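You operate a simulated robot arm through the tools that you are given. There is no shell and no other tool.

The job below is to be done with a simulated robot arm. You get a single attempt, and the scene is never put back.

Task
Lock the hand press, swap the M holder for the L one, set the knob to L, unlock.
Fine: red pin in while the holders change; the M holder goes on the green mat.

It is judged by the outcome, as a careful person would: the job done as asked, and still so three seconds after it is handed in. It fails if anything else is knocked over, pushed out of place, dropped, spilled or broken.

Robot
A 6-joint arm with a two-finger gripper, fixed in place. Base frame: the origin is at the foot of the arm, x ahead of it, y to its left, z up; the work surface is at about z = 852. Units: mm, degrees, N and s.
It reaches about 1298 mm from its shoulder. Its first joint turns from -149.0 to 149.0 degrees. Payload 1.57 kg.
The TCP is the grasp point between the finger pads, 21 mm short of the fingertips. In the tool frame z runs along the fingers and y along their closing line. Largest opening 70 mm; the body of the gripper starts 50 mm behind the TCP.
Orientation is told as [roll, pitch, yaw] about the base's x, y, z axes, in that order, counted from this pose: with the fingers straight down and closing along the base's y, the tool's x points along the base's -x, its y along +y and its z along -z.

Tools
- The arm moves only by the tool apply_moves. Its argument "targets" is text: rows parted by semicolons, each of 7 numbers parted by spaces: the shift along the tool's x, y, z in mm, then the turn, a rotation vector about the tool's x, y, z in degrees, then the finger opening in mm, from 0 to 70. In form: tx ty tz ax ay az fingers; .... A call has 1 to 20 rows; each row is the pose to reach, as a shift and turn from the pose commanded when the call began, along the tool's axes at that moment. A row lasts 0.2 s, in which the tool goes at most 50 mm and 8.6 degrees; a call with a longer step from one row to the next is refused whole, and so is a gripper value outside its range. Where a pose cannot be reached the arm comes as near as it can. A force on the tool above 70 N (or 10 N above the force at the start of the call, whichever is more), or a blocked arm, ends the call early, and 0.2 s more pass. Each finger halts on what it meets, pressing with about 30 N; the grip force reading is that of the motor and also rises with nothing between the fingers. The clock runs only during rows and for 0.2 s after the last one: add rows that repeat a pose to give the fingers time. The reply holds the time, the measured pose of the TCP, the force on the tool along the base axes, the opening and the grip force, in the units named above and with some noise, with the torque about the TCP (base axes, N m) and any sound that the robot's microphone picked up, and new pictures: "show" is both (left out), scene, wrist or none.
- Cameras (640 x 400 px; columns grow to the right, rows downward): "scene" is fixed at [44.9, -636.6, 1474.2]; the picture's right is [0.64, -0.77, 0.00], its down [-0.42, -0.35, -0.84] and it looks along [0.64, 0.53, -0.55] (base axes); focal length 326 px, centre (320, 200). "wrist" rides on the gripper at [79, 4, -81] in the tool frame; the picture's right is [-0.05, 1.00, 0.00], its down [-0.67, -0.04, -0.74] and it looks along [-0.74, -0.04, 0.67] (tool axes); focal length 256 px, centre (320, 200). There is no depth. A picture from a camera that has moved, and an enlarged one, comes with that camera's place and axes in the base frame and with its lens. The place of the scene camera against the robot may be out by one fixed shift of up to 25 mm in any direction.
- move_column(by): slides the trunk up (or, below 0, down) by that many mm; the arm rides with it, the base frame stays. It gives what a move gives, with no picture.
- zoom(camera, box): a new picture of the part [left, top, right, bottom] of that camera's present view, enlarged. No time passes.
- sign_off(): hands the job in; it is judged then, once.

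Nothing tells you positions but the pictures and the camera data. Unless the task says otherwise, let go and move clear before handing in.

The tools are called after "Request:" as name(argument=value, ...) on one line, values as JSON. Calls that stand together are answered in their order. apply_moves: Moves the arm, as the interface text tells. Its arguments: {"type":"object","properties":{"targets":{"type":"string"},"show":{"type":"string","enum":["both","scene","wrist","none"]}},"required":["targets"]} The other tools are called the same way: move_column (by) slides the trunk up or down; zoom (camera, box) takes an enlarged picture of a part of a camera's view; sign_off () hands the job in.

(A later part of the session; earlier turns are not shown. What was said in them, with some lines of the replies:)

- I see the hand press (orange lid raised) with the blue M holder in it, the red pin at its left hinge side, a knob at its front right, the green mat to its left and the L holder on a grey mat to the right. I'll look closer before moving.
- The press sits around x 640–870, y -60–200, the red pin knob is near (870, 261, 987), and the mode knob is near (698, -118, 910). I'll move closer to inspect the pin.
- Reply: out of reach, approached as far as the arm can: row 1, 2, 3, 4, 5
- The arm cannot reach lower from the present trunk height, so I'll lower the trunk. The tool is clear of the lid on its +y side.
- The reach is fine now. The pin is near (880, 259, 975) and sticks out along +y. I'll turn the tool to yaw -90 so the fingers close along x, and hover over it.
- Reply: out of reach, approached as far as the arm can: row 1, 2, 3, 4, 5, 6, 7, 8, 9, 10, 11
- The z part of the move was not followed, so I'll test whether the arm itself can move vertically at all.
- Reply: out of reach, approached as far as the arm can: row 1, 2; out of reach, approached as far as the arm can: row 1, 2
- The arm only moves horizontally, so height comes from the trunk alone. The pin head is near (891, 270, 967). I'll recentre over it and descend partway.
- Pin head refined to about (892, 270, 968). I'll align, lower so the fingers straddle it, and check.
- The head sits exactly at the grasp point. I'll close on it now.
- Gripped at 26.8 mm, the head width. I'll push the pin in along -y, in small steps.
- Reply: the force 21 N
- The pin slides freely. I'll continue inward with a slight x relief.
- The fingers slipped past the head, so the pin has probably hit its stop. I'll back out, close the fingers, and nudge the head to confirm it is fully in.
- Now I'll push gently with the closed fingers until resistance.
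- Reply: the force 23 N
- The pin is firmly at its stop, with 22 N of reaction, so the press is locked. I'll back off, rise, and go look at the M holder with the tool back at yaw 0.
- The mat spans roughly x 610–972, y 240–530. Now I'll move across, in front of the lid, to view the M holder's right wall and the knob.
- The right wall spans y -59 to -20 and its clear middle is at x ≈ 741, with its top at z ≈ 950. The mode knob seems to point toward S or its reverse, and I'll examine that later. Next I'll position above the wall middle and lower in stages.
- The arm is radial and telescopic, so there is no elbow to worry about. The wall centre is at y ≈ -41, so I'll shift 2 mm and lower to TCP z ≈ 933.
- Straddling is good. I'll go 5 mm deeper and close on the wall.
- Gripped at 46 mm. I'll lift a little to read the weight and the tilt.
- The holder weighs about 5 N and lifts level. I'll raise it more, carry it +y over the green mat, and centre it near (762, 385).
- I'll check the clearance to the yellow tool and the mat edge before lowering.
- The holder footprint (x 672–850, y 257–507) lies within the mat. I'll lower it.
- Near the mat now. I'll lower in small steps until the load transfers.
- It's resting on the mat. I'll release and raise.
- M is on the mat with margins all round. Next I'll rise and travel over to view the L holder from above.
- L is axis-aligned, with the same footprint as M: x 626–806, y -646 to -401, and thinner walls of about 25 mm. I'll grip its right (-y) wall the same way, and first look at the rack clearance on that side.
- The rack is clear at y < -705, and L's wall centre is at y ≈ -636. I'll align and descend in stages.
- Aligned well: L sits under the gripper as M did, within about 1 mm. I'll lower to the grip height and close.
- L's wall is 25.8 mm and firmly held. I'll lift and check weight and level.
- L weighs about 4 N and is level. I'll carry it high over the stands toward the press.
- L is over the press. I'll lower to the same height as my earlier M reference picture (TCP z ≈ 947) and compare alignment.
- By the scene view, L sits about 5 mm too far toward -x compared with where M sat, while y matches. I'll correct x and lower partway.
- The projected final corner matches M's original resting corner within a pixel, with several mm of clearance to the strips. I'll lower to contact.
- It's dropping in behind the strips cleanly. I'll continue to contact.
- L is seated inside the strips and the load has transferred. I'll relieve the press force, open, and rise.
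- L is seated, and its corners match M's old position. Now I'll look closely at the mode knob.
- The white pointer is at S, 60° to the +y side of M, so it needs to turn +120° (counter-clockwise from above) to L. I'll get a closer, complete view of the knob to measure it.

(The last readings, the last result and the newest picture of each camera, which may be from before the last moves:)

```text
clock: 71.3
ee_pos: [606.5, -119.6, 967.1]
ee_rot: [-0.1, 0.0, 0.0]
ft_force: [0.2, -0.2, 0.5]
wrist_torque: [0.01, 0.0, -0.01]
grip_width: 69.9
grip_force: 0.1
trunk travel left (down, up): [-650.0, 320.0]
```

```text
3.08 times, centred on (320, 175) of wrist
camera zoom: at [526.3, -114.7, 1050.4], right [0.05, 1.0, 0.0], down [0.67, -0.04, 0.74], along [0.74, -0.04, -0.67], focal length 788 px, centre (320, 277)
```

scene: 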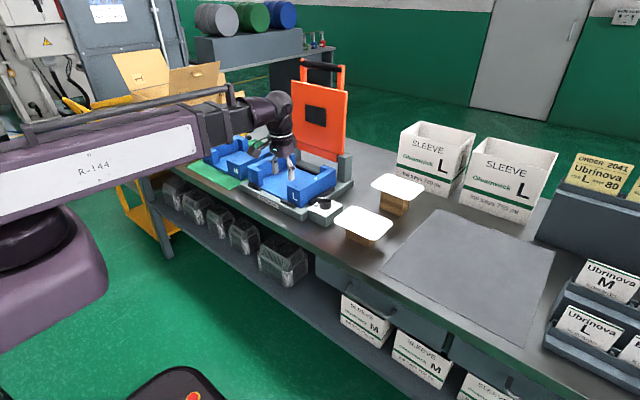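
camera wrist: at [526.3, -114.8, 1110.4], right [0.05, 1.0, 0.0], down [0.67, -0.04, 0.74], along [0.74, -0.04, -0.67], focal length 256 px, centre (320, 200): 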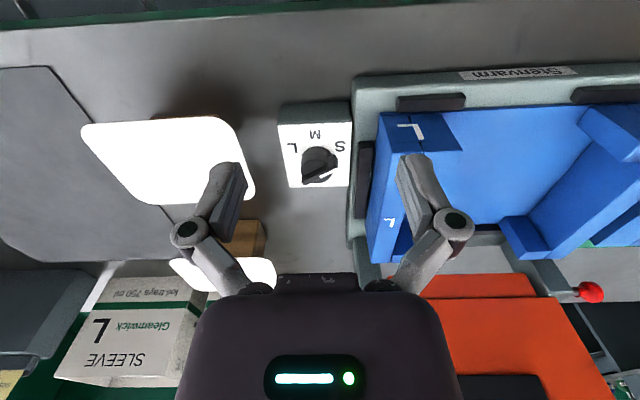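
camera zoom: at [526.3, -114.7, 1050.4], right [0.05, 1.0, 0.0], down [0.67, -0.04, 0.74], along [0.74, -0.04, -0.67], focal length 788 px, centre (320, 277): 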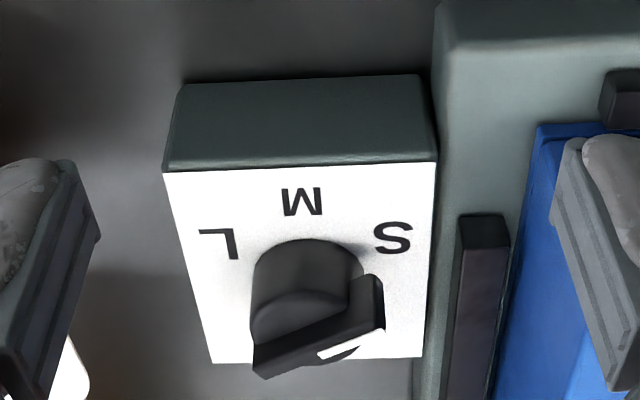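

The knob's centre is about (702.5, -125.5). Its grip bar runs along the S direction, with its top at z ≈ 920 above a disc at ≈ 910. I'll move above it and yaw to -60° so the fingers straddle the bar.

Request:
apply_moves(targets="-12 -1 0 0 0 7.5 40; -24 -2 0 0 0 15 40; -36 -3 0 0 0 22.5 40; -48 -4 0 0 0 30 40; -60 -5 0 0 0 37.5 40; -72 -6 0 0 0 45 40; -84 -7 0 0 0 52.5 40; -96 -7 0 0 0 60 40; -96 -7 0 0 0 60 40")

Request:
zoom(camera="wrist", box=[240, 100, 400, 240])

Request:
zoom(camera="scene", box=[270, 130, 370, 230])

```text
clock: 73.3
ee_pos: [702.4, -126.9, 968.0]
ee_rot: [0.0, 0.0, -60.0]
ft_force: [-0.6, -1.1, 0.3]
wrist_torque: [0.02, 0.02, -0.02]
grip_width: 40.1
grip_force: 0.1
trunk travel left (down, up): [-650.0, 320.0]
camera wrist: at [665.6, -54.8, 1050.4], right [0.89, 0.45, 0.0], down [0.3, -0.6, 0.74], along [0.34, -0.66, -0.67], focal length 256 px, centre (320, 200)
```

scene: 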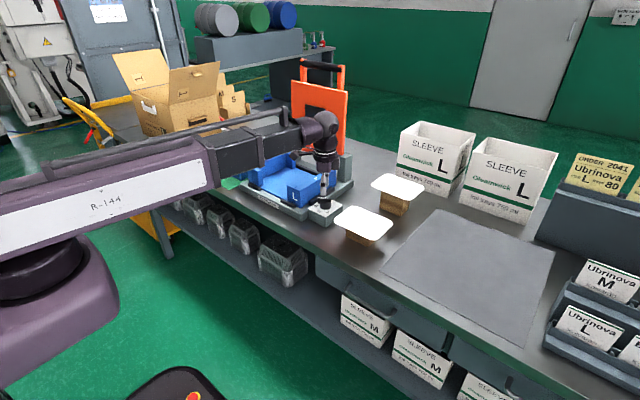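
wrist: 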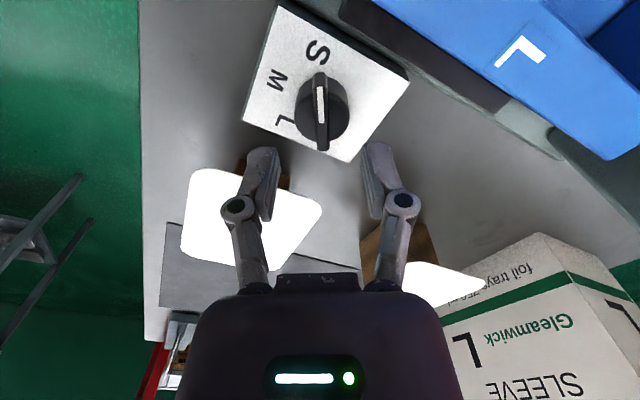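

```text
2.86 times, centred on (320, 170) of wrist
camera zoom: at [665.6, -54.8, 1050.4], right [0.89, 0.45, 0.0], down [0.3, -0.6, 0.74], along [0.34, -0.66, -0.67], focal length 731 px, centre (320, 286)
```

zoom: 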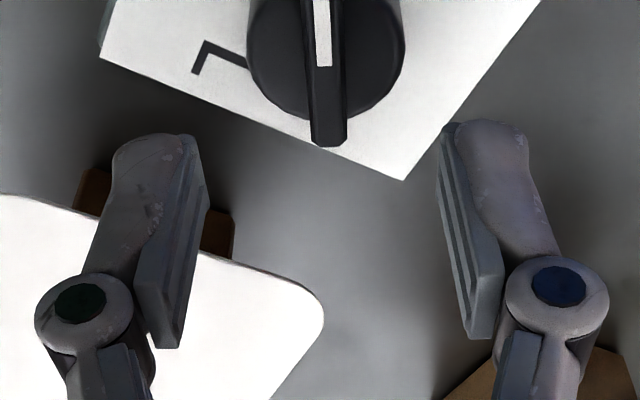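

```text
4.00 times, centred on (320, 180) of scene
camera zoom: at [44.9, -636.6, 1474.2], right [0.64, -0.77, 0.0], down [-0.42, -0.35, -0.84], along [0.64, 0.53, -0.55], focal length 1306 px, centre (320, 280)
```

zoom: 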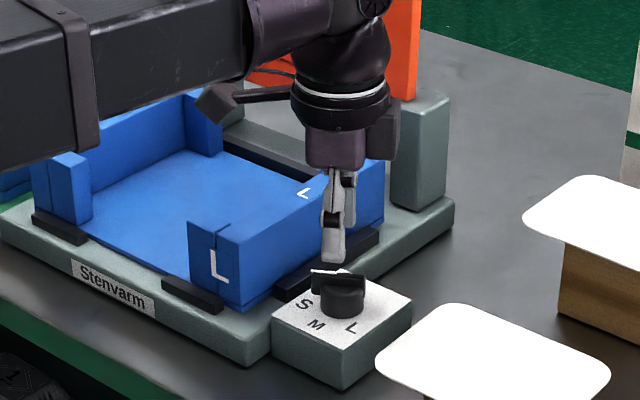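

The bar is aligned with the tool's x axis. I'll shift 1 mm, then descend until the fingertips straddle the bar.

Request:
apply_moves(targets="1 1.2 0 0 0 0 40; 1 1.2 0 0 0 0 34", show="none")

Request:
move_column(by=-29)

Request:
move_column(by=-5)

Request:
apply_moves(targets="0 0 0 0 0 0 34")

Request:
zoom(camera="wrist", box=[240, 100, 400, 240])

Request:
zoom(camera="scene", box=[295, 170, 355, 220])

```text
clock: 73.9
ee_pos: [704.0, -124.7, 968.7]
ee_rot: [0.1, 0.0, -60.0]
ft_force: [-0.4, 0.6, 0.3]
wrist_torque: [-0.03, -0.01, 0.01]
grip_width: 34.2
grip_force: 0.0
trunk travel left (down, up): [-650.0, 320.0]
```

```text
clock: 74.6
ee_pos: [703.3, -124.4, 939.1]
ee_rot: [0.0, 0.0, -60.0]
ft_force: [0.3, -0.5, 0.7]
wrist_torque: [0.0, -0.01, 0.0]
grip_width: 34.0
grip_force: 0.1
trunk travel left (down, up): [-621.0, 349.0]
```

```text
clock: 75.2
ee_pos: [704.0, -124.3, 933.2]
ee_rot: [0.0, 0.0, -60.0]
ft_force: [0.4, 0.3, 0.8]
wrist_torque: [-0.02, 0.0, 0.01]
grip_width: 34.0
grip_force: 0.0
trunk travel left (down, up): [-616.0, 354.0]
```

```text
clock: 75.5
ee_pos: [704.8, -124.7, 933.5]
ee_rot: [0.0, 0.0, -60.0]
ft_force: [1.0, 0.1, -1.1]
wrist_torque: [-0.03, -0.01, -0.01]
grip_width: 34.0
grip_force: 0.1
trunk travel left (down, up): [-616.0, 354.0]
camera wrist: at [666.5, -53.5, 1016.4], right [0.89, 0.45, 0.0], down [0.3, -0.59, 0.74], along [0.34, -0.66, -0.67], focal length 256 px, centre (320, 200)
```

scene: 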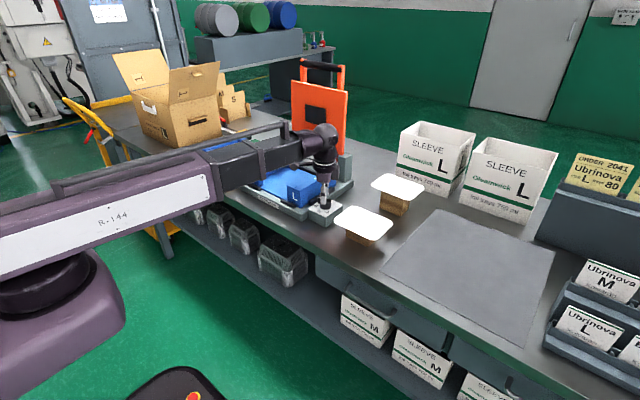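
wrist: 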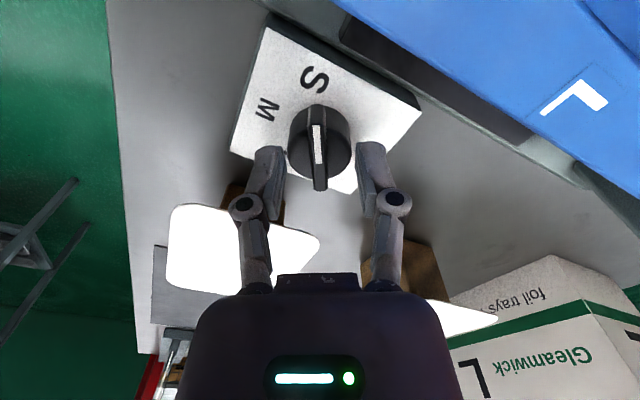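

```text
2.86 times, centred on (320, 170) of wrist
camera zoom: at [666.5, -53.5, 1016.4], right [0.89, 0.45, 0.0], down [0.3, -0.59, 0.74], along [0.34, -0.66, -0.67], focal length 731 px, centre (320, 286)
```

zoom: 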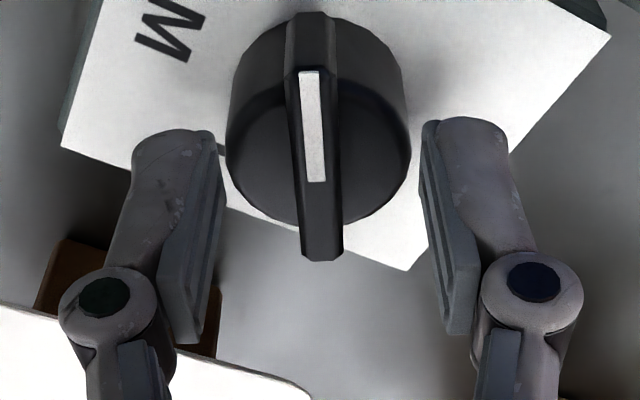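

```text
8.00 times, centred on (325, 195) of scene
camera zoom: at [44.9, -636.6, 1474.2], right [0.64, -0.77, 0.0], down [-0.42, -0.35, -0.84], along [0.64, 0.53, -0.55], focal length 2612 px, centre (280, 240)
```

zoom: 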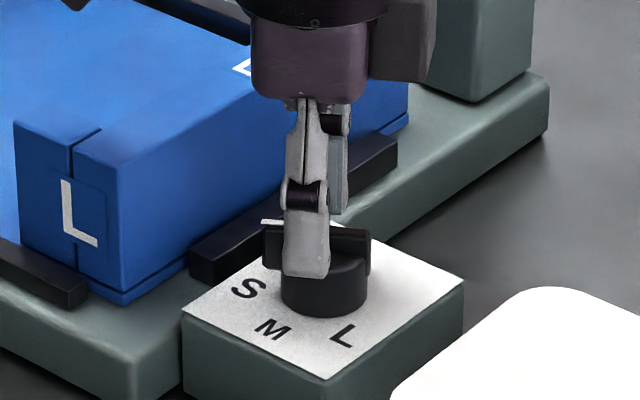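

The fingers straddle the bar nicely. I'll shift 3 mm toward the disc axis and close.

Request:
apply_moves(targets="-3 0 0 0 0 0 34; -3 0 0 0 0 0 22; -3 0 0 0 0 0 10; -3 0 0 0 0 0 4; -3 0 0 0 0 0 4")

Request:
zoom(camera="wrist", box=[240, 100, 400, 240])

```text
clock: 76.8
ee_pos: [705.1, -127.2, 934.9]
ee_rot: [0.1, 0.0, -60.0]
ft_force: [-6.5, -2.4, -2.8]
wrist_torque: [-0.09, 0.04, 0.03]
grip_width: 8.1
grip_force: 32.2
trunk travel left (down, up): [-616.0, 354.0]
camera wrist: at [667.6, -56.3, 1016.4], right [0.89, 0.45, 0.0], down [0.3, -0.59, 0.74], along [0.34, -0.66, -0.67], focal length 256 px, centre (320, 200)
```

scene: 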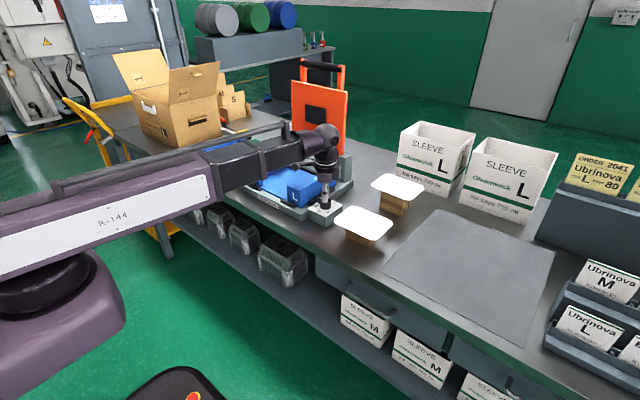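
wrist: 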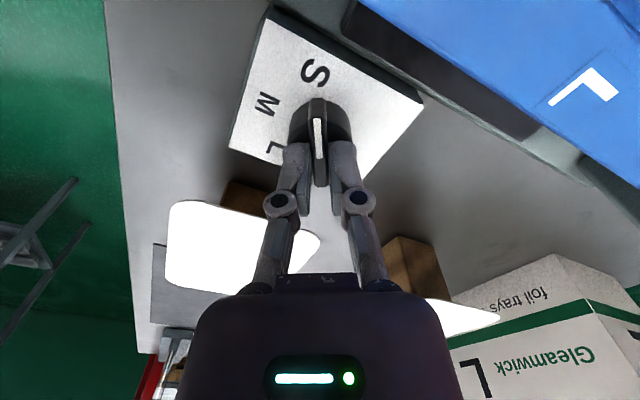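

```text
2.86 times, centred on (320, 170) of wrist
camera zoom: at [667.6, -56.3, 1016.4], right [0.89, 0.45, 0.0], down [0.3, -0.59, 0.74], along [0.34, -0.66, -0.67], focal length 731 px, centre (320, 286)
```

zoom: 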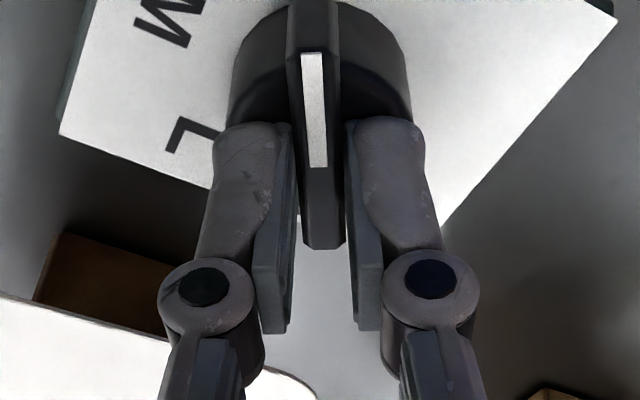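

The bar is gripped (8 mm). I'll rotate +60° first, with the tool's az negative, and check that it follows.

Request:
apply_moves(targets="0 -0.7 0 0 0 -4 4; 0 -0.7 0 0 0 -12 4; 0 -0.7 0 0 0 -20 4; 0 -0.7 0 0 0 -28 4; 0 -0.7 0 0 0 -36 4; 0 -0.7 0 0 0 -44 4; 0 -0.7 0 0 0 -52 4; 0 -0.7 0 0 0 -60 4")

Request:
zoom(camera="wrist", box=[240, 100, 400, 240])

```text
clock: 78.5
ee_pos: [705.6, -128.0, 934.8]
ee_rot: [0.1, -0.1, 0.2]
ft_force: [-8.0, 3.3, -8.5]
wrist_torque: [0.04, -0.64, 0.0]
grip_width: 8.0
grip_force: 32.6
trunk travel left (down, up): [-616.0, 354.0]
camera wrist: at [624.0, -123.6, 1016.4], right [0.05, 1.0, 0.0], down [0.67, -0.03, 0.74], along [0.74, -0.04, -0.67], focal length 256 px, centre (320, 200)
```

scene: 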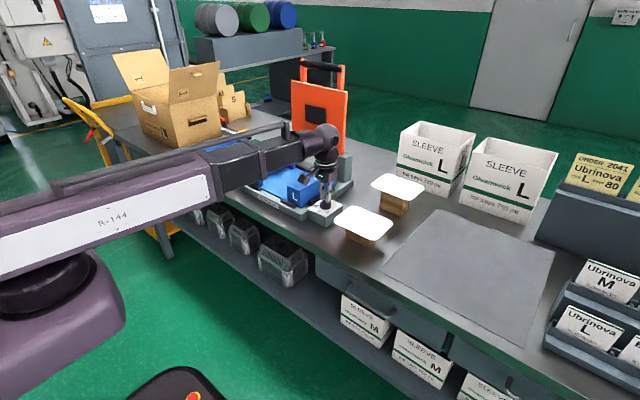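
wrist: 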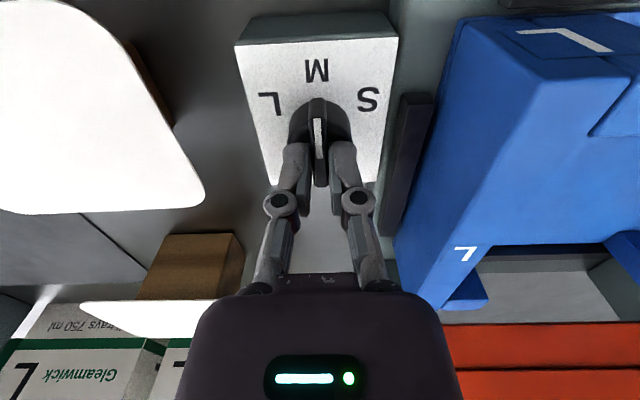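

```text
2.86 times, centred on (320, 170) of wrist
camera zoom: at [624.0, -123.6, 1016.4], right [0.05, 1.0, 0.0], down [0.67, -0.03, 0.74], along [0.74, -0.04, -0.67], focal length 731 px, centre (320, 286)
```

zoom: 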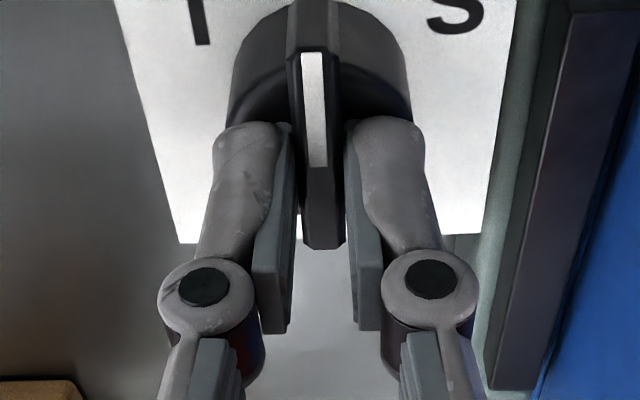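

The knob follows and now points at M. I'll continue another 60° to L.

Request:
apply_moves(targets="0.7 0 0 0 0 -4 4; 0.7 0 0 0 0 -12 4; 0.7 0 0 0 0 -20 4; 0.7 0 0 0 0 -28 4; 0.7 0 0 0 0 -36 4; 0.7 0 0 0 0 -44 4; 0.7 0 0 0 0 -52 4; 0.7 0 0 0 0 -60 4; 0.7 0 0 0 0 -60 4")

Request:
zoom(camera="scene", box=[295, 170, 355, 220])

```text
clock: 80.5
ee_pos: [706.1, -129.3, 935.3]
ee_rot: [-0.1, 0.0, 59.9]
ft_force: [8.4, -8.2, 7.8]
wrist_torque: [-0.63, 0.15, 0.01]
grip_width: 7.8
grip_force: 32.0
trunk travel left (down, up): [-616.0, 354.0]
camera wrist: at [660.2, -194.6, 1016.4], right [-0.84, 0.54, 0.0], down [0.36, 0.56, 0.74], along [0.41, 0.62, -0.67], focal length 256 px, centre (320, 200)
```

scene: 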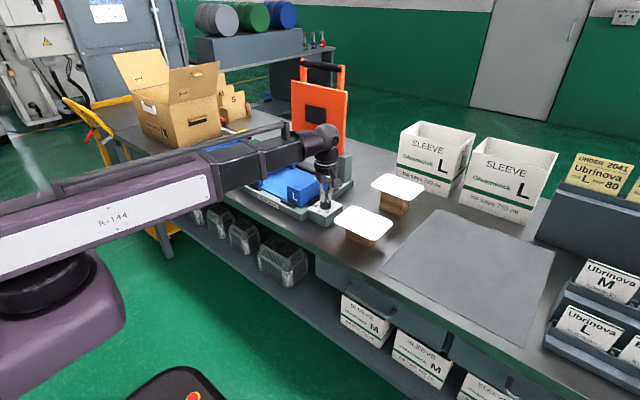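
wrist: 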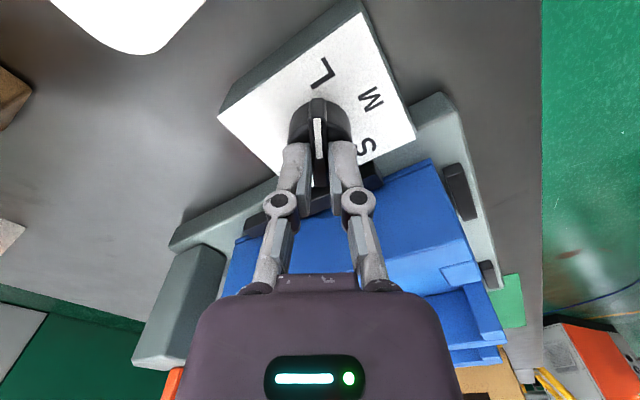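

```text
8.00 times, centred on (325, 195) of scene
camera zoom: at [44.9, -636.6, 1474.2], right [0.64, -0.77, 0.0], down [-0.42, -0.35, -0.84], along [0.64, 0.53, -0.55], focal length 2612 px, centre (280, 240)
```

zoom: 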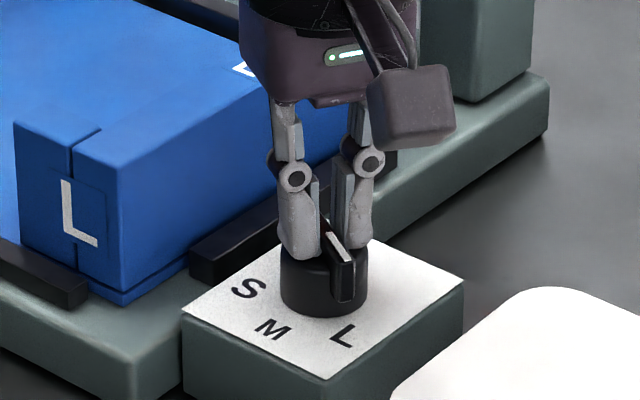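

The pointer now faces L. I'll release and rise.

Request:
apply_moves(targets="0 0 0 0 0 0 14; 0 0 0 0 0 0 26; 0 0 0 0 0 0 34; 0 0 0 0 0 0 34", show="wrist")

Request:
move_column(by=90)

Request:
zoom(camera="scene", box=[295, 170, 355, 220])

Request:
zoom(camera="wrist", box=[220, 40, 420, 180])

```text
clock: 81.5
ee_pos: [703.7, -128.5, 934.8]
ee_rot: [0.0, 0.0, 60.0]
ft_force: [-0.6, 0.6, 0.1]
wrist_torque: [0.03, 0.01, 0.01]
grip_width: 34.0
grip_force: 0.0
trunk travel left (down, up): [-616.0, 354.0]
camera wrist: at [659.5, -193.7, 1016.4], right [-0.84, 0.55, 0.0], down [0.36, 0.56, 0.74], along [0.41, 0.62, -0.67], focal length 256 px, centre (320, 200)
```

wrist: 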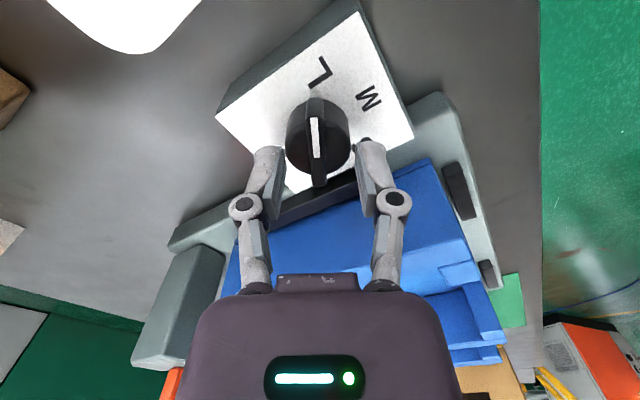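

```text
clock: 82.8
ee_pos: [703.0, -127.5, 1024.5]
ee_rot: [0.1, 0.0, 60.0]
ft_force: [0.0, -0.2, 0.1]
wrist_torque: [0.0, 0.0, 0.03]
grip_width: 34.1
grip_force: 0.1
trunk travel left (down, up): [-706.0, 264.0]
```

```text
8.00 times, centred on (325, 195) of scene
camera zoom: at [44.9, -636.6, 1474.2], right [0.64, -0.77, 0.0], down [-0.42, -0.35, -0.84], along [0.64, 0.53, -0.55], focal length 2612 px, centre (280, 240)
```

zoom: 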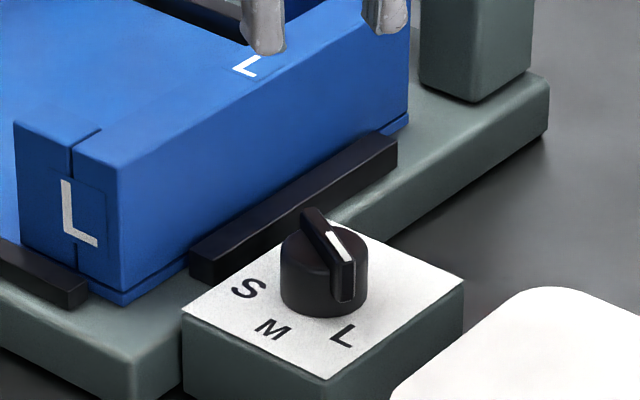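

```text
2.86 times, centred on (320, 110) of wrist
camera zoom: at [659.6, -193.6, 1106.3], right [-0.84, 0.55, 0.0], down [0.36, 0.56, 0.74], along [0.41, 0.62, -0.67], focal length 731 px, centre (320, 457)
```

zoom: 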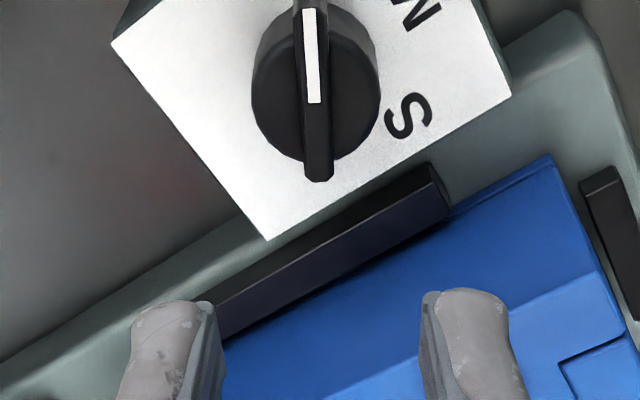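

The knob points to L. Now for the pin: rise, rotate to yaw -90, and travel to the left of the press.

Request:
move_column(by=76)

Request:
apply_moves(targets="-20.5 12 0 0 0 8.33 34; -41 24 0 0 0 16.67 34; -61.4 36 0 0 0 25 34; -81.8 48 0 0 0 33.33 40; -102.3 60 0 0 0 41.67 40; -122.8 72 0 0 0 50 40; -143.2 84 0 0 0 58.33 46; -163.7 96 0 0 0 66.67 46; -184.1 108 0 0 0 75 46; -204.6 120 0 0 0 83.33 46; -225.1 132 0 0 0 91.67 46; -245.5 144 0 0 0 100 46; -266 156 0 0 0 108.33 46; -286.4 168 0 0 0 116.67 46; -306.9 180 0 0 0 125 46; -327.4 192 0 0 0 133.33 46; -347.8 204 0 0 0 141.67 46; -368.3 216 0 0 0 150 46")

```text
clock: 83.9
ee_pos: [704.2, -127.5, 1099.7]
ee_rot: [-0.1, -0.1, 60.0]
ft_force: [-1.2, 1.0, -0.4]
wrist_torque: [0.02, 0.03, 0.02]
grip_width: 34.1
grip_force: 0.1
trunk travel left (down, up): [-782.0, 188.0]
```

```text
clock: 87.7
ee_pos: [702.7, 298.5, 1100.2]
ee_rot: [0.0, 0.1, -90.0]
ft_force: [-0.7, 1.2, -0.7]
wrist_torque: [0.03, -0.02, -0.02]
grip_width: 46.0
grip_force: 0.0
trunk travel left (down, up): [-782.0, 188.0]
camera wrist: at [705.6, 379.3, 1182.2], right [1.0, -0.06, 0.0], down [-0.04, -0.67, 0.75], along [-0.04, -0.74, -0.67], focal length 256 px, centre (320, 200)
```

scene: 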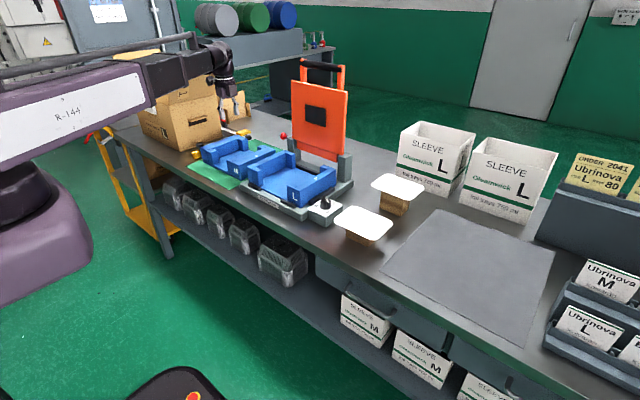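
wrist: 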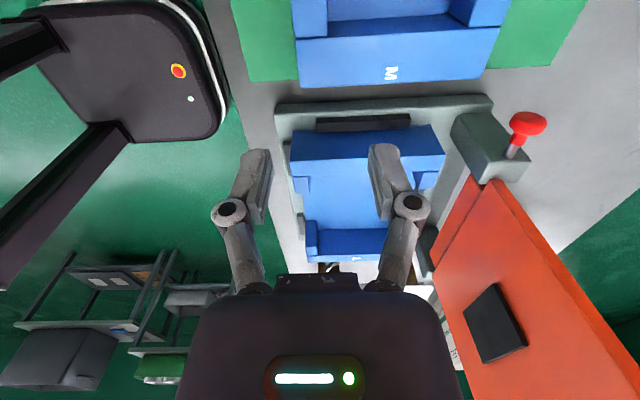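

Now I'll move to above the pin.

Request:
apply_moves(targets="0 40 0 0 0 0 46; 0 80 0 0 0 0 46; 0 120 0 0 0 0 46; 0 160 0 0 0 0 46; -10 190 0 0 0 0 46; -40 190 0 0 0 0 50; -58 190 0 0 0 0 50; -58 190 0 0 0 0 50", show="none")

Request:
move_column(by=-85)

Request:
apply_moves(targets="0 0 0 0 0 0 50")

```text
clock: 89.5
ee_pos: [890.1, 242.4, 1100.4]
ee_rot: [0.0, 0.0, -90.0]
ft_force: [-0.9, 0.0, -0.2]
wrist_torque: [0.05, 0.01, 0.0]
grip_width: 49.9
grip_force: 0.0
trunk travel left (down, up): [-782.0, 188.0]
```

```text
clock: 90.7
ee_pos: [890.0, 242.1, 1016.0]
ee_rot: [0.1, 0.0, -90.0]
ft_force: [0.1, 0.0, 0.3]
wrist_torque: [0.0, 0.02, 0.01]
grip_width: 50.2
grip_force: 0.0
trunk travel left (down, up): [-697.0, 273.0]
```

```text
clock: 91.1
ee_pos: [891.2, 241.7, 1014.8]
ee_rot: [-0.1, 0.0, -90.0]
ft_force: [0.2, 0.4, 0.5]
wrist_torque: [0.0, -0.04, 0.01]
grip_width: 50.3
grip_force: 0.0
trunk travel left (down, up): [-697.0, 273.0]
camera wrist: at [893.8, 321.4, 1097.4], right [1.0, -0.05, 0.0], down [-0.04, -0.67, 0.74], along [-0.04, -0.74, -0.67], focal length 256 px, centre (320, 200)
```

scene: 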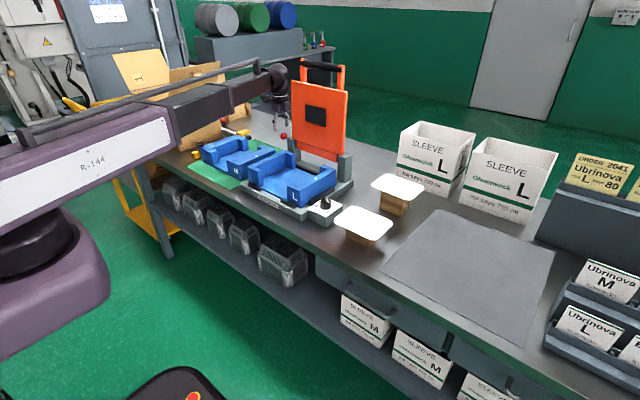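
wrist: 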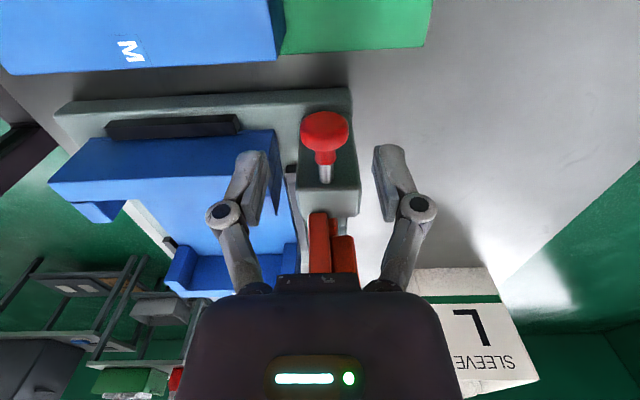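

The pin head is at about (892, 240, 968). I'll lower and grip.

Request:
apply_moves(targets="-2 2 0 0 0 0 50; -2 2 0 0 0 0 50", show="none")

Request:
move_column(by=-44)

Request:
apply_moves(targets="0 0 0 0 0 0 40; 0 0 0 0 0 0 26; 0 0 0 0 0 0 10; 0 0 0 0 0 0 10", show="wrist")

```text
clock: 91.7
ee_pos: [892.8, 239.5, 1016.4]
ee_rot: [-0.1, 0.0, -90.0]
ft_force: [-0.4, 0.4, 0.1]
wrist_torque: [0.03, 0.02, -0.02]
grip_width: 49.9
grip_force: 0.1
trunk travel left (down, up): [-697.0, 273.0]
```

```text
clock: 92.6
ee_pos: [891.7, 240.6, 971.8]
ee_rot: [0.0, 0.0, -89.9]
ft_force: [0.1, -1.1, 0.4]
wrist_torque: [0.01, -0.03, 0.01]
grip_width: 50.0
grip_force: 0.1
trunk travel left (down, up): [-653.0, 317.0]
```

```text
clock: 93.6
ee_pos: [892.9, 239.4, 970.9]
ee_rot: [0.0, 0.0, -90.0]
ft_force: [3.3, 0.2, 4.8]
wrist_torque: [-0.11, -0.01, 0.04]
grip_width: 26.9
grip_force: 31.8
trunk travel left (down, up): [-653.0, 317.0]
camera wrist: at [896.0, 319.8, 1053.4], right [1.0, -0.05, 0.0], down [-0.04, -0.67, 0.74], along [-0.04, -0.74, -0.67], focal length 256 px, centre (320, 200)
```

wrist: 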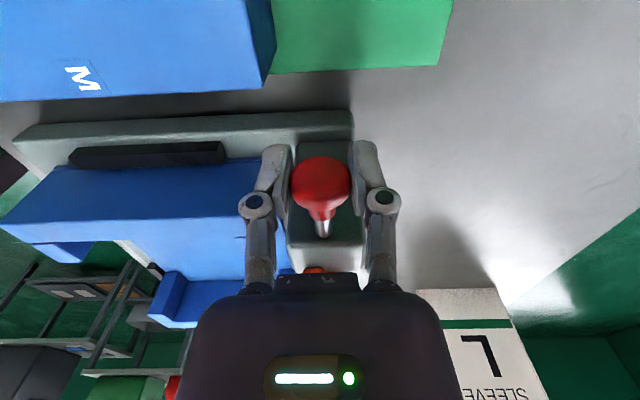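

Gripped. I'll pull the pin out along +y by about 30 mm to its original position.

Request:
apply_moves(targets="4 0 0 0 0 0 10; 8 0 0 0 0 0 10; 12 0 0 0 0 0 10; 16 0 0 0 0 0 10; 20 0 0 0 0 0 10; 24 0 0 0 0 0 10; 27 0 0 0 0 0 10; 30 0 0 0 0 0 10; 32 0 0 0 0 0 10", show="wrist")

```text
clock: 95.6
ee_pos: [893.1, 270.6, 971.6]
ee_rot: [0.0, 0.1, -90.1]
ft_force: [18.7, -7.7, 14.4]
wrist_torque: [0.29, -0.15, 0.09]
grip_width: 26.5
grip_force: 31.9
trunk travel left (down, up): [-653.0, 317.0]
camera wrist: at [896.0, 349.8, 1053.4], right [1.0, -0.05, 0.0], down [-0.04, -0.67, 0.74], along [-0.04, -0.74, -0.67], focal length 256 px, centre (320, 200)
```

wrist: 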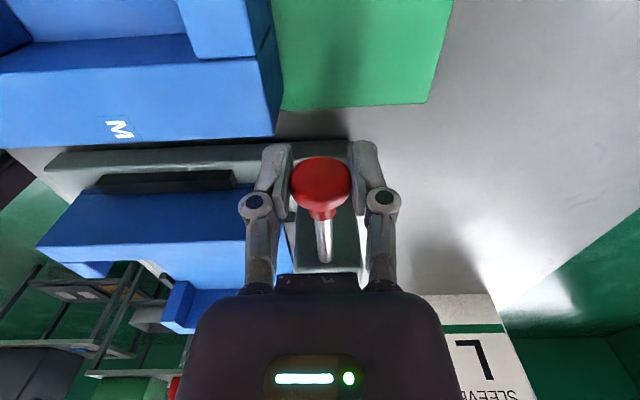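

The pin is back at y ≈ 270, its original out position. I'll pull a further 2 mm to confirm the stop, then release and rise.

Request:
apply_moves(targets="2 0.8 0 0 0 0 10; 2 0.8 0 0 0 0 10", show="none")

Request:
apply_moves(targets="-1 0 0 0 0 0 24; -1 0 0 0 0 0 38; -1 0 0 0 0 0 50; -1 0 0 0 0 0 56", show="wrist")

Request:
move_column(by=130)

Request:
apply_moves(targets="0 0 0 0 0 0 60")

Request:
zoom(camera="wrist", box=[220, 20, 420, 180])

Request:
zoom(camera="scene", box=[180, 80, 380, 230])

```text
clock: 96.2
ee_pos: [893.2, 270.2, 971.9]
ee_rot: [-0.1, -0.1, -90.1]
ft_force: [8.0, -21.4, 2.9]
wrist_torque: [0.03, 0.04, -0.01]
grip_width: 26.9
grip_force: 32.1
trunk travel left (down, up): [-653.0, 317.0]
```

```text
clock: 97.2
ee_pos: [894.4, 272.7, 972.9]
ee_rot: [0.0, 0.0, -89.9]
ft_force: [0.3, -0.2, 0.2]
wrist_torque: [0.01, -0.01, -0.01]
grip_width: 56.0
grip_force: 0.1
trunk travel left (down, up): [-653.0, 317.0]
camera wrist: at [896.0, 352.5, 1053.3], right [1.0, -0.05, 0.0], down [-0.04, -0.67, 0.74], along [-0.04, -0.74, -0.67], focal length 256 px, centre (320, 200)
```

wrist: 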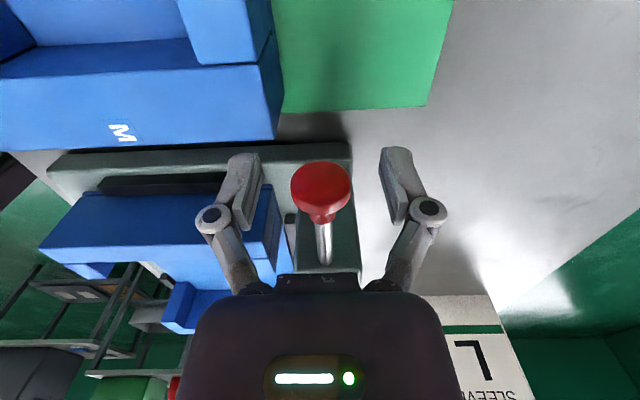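

```text
clock: 98.8
ee_pos: [892.0, 273.1, 1100.8]
ee_rot: [0.0, 0.0, -90.0]
ft_force: [0.8, 0.6, -0.3]
wrist_torque: [-0.02, -0.01, 0.02]
grip_width: 55.9
grip_force: 0.1
trunk travel left (down, up): [-783.0, 187.0]
```

```text
clock: 99.2
ee_pos: [893.5, 273.5, 1102.0]
ee_rot: [0.0, 0.0, -90.0]
ft_force: [0.0, -0.2, -0.3]
wrist_torque: [0.0, -0.01, 0.0]
grip_width: 60.2
grip_force: 0.1
trunk travel left (down, up): [-783.0, 187.0]
camera wrist: at [896.0, 352.5, 1183.3], right [1.0, -0.05, 0.0], down [-0.04, -0.67, 0.74], along [-0.04, -0.74, -0.67], focal length 256 px, centre (320, 200)
```

scene: 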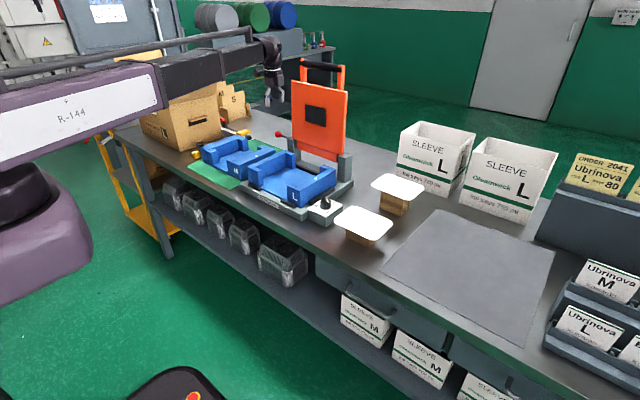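
wrist: 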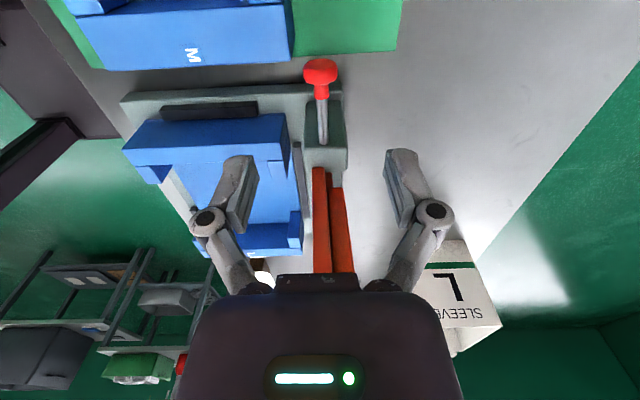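

```text
2.50 times, centred on (320, 100) of wrist
camera zoom: at [896.0, 352.5, 1183.3], right [1.0, -0.05, 0.0], down [-0.04, -0.67, 0.74], along [-0.04, -0.74, -0.67], focal length 640 px, centre (320, 450)
```

zoom: 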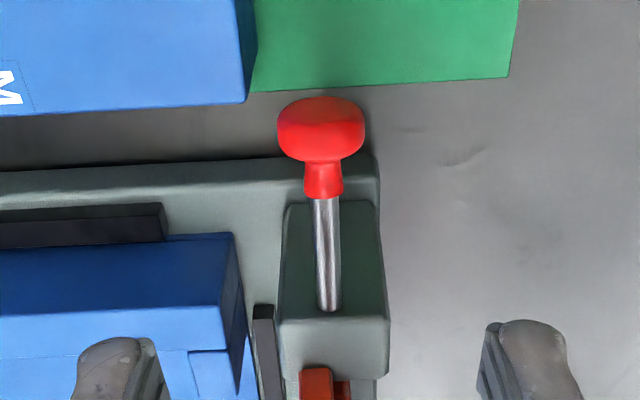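

```text
2.67 times, centred on (280, 155) of scene
camera zoom: at [44.9, -636.6, 1474.2], right [0.64, -0.77, 0.0], down [-0.42, -0.35, -0.84], along [0.64, 0.53, -0.55], focal length 871 px, centre (427, 320)
```

zoom: 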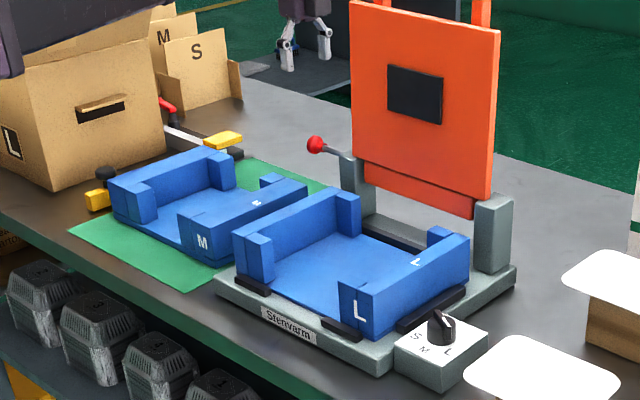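

The pin is out and at its stop (21 N), the lid is still upright, M is within the mat, and the knob is on L. I'll move clear and make a last check of L's seating.

Request:
apply_moves(targets="20 -30 0 0 0 0 60; 30 -75 0 0 0 0 60; 30 -120 0 0 0 0 60; 30 -165 0 0 0 0 60; 30 -205 0 0 0 0 60; 30 -205 0 0 0 0 60")

Request:
zoom(camera="scene", box=[235, 140, 365, 230])

Request:
zoom(camera="scene", box=[180, 110, 300, 200])

Request:
zoom(camera="wrist", box=[220, 0, 560, 220])

```text
clock: 100.6
ee_pos: [689.0, 303.3, 1101.3]
ee_rot: [-0.1, -0.1, -90.0]
ft_force: [-0.2, -0.2, 0.3]
wrist_torque: [-0.02, 0.0, 0.02]
grip_width: 60.1
grip_force: 0.2
trunk travel left (down, up): [-783.0, 187.0]
camera wrist: at [692.0, 382.8, 1183.1], right [1.0, -0.05, 0.0], down [-0.04, -0.67, 0.74], along [-0.04, -0.74, -0.67], focal length 256 px, centre (320, 200)
```

scene: 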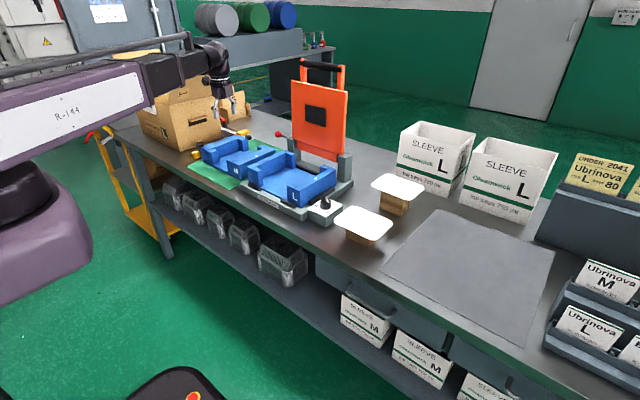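
wrist: 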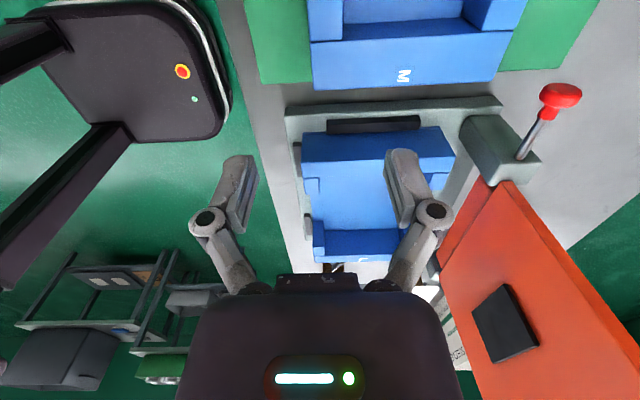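

```text
4.44 times, centred on (300, 185) of scene
camera zoom: at [44.9, -636.6, 1474.2], right [0.64, -0.77, 0.0], down [-0.42, -0.35, -0.84], along [0.64, 0.53, -0.55], focal length 1451 px, centre (409, 267)
```

zoom: 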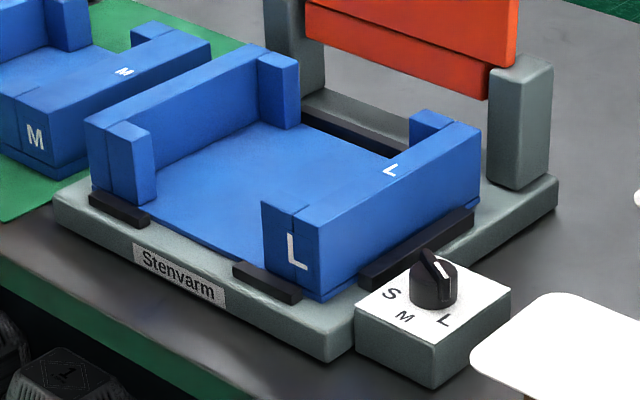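

```text
4.44 times, centred on (240, 155) of scene
camera zoom: at [44.9, -636.6, 1474.2], right [0.64, -0.77, 0.0], down [-0.42, -0.35, -0.84], along [0.64, 0.53, -0.55], focal length 1451 px, centre (676, 400)
```

zoom: 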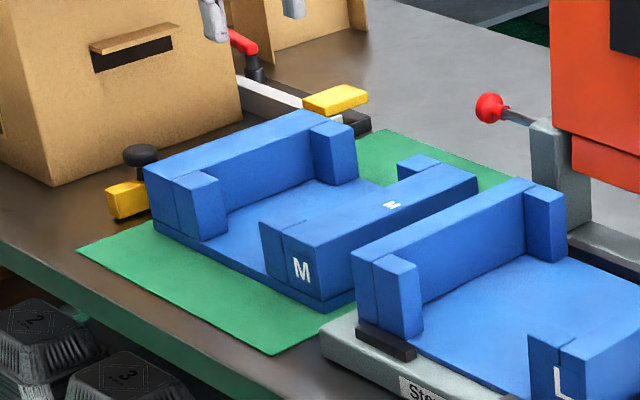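

```text
1.82 times, centred on (390, 110) of wrist
camera zoom: at [692.0, 382.8, 1183.1], right [1.0, -0.05, 0.0], down [-0.04, -0.67, 0.74], along [-0.04, -0.74, -0.67], focal length 465 px, centre (193, 364)
```

zoom: 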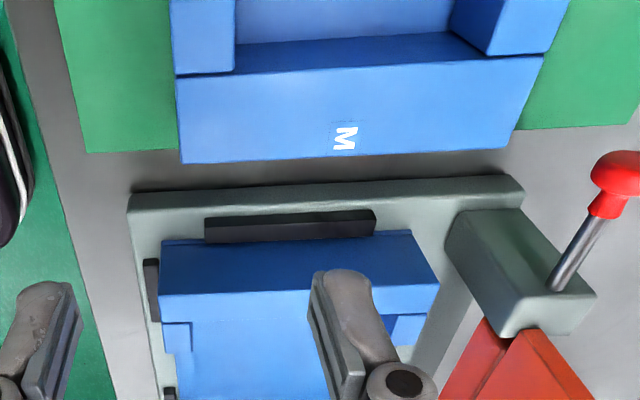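

L sits in the press exactly where M sat, M is flat on the green mat, the knob points to L, the pin is out, and nothing else has moved. The arm is clear, so I'm handing in.

Request:
sign_off()

```text
The job is handed in.
```

The holders are swapped and the press is unlocked again. I handed the job in at about 100 s and haven't seen a verdict.

- **Locking:** the red pin was pushed in to its stop before the holders were touched. After the knob was set it was pulled back out to where it started. I checked each stop with about 21 N.
- **M holder:** it lies flat on the green mat, about 15–20 mm inside the edges to the left and right.
- **L holder:** it sits in the press between the locating strips, within a few millimetres of where M sat. There is a visible gap between its floor and the rear strip.
- **Knob:** it was pointing at S when I started, not M. It now points at L.

The lid stayed up throughout and nothing else moved in the pictures. The arm is clear of the press, with the gripper empty above the mat.
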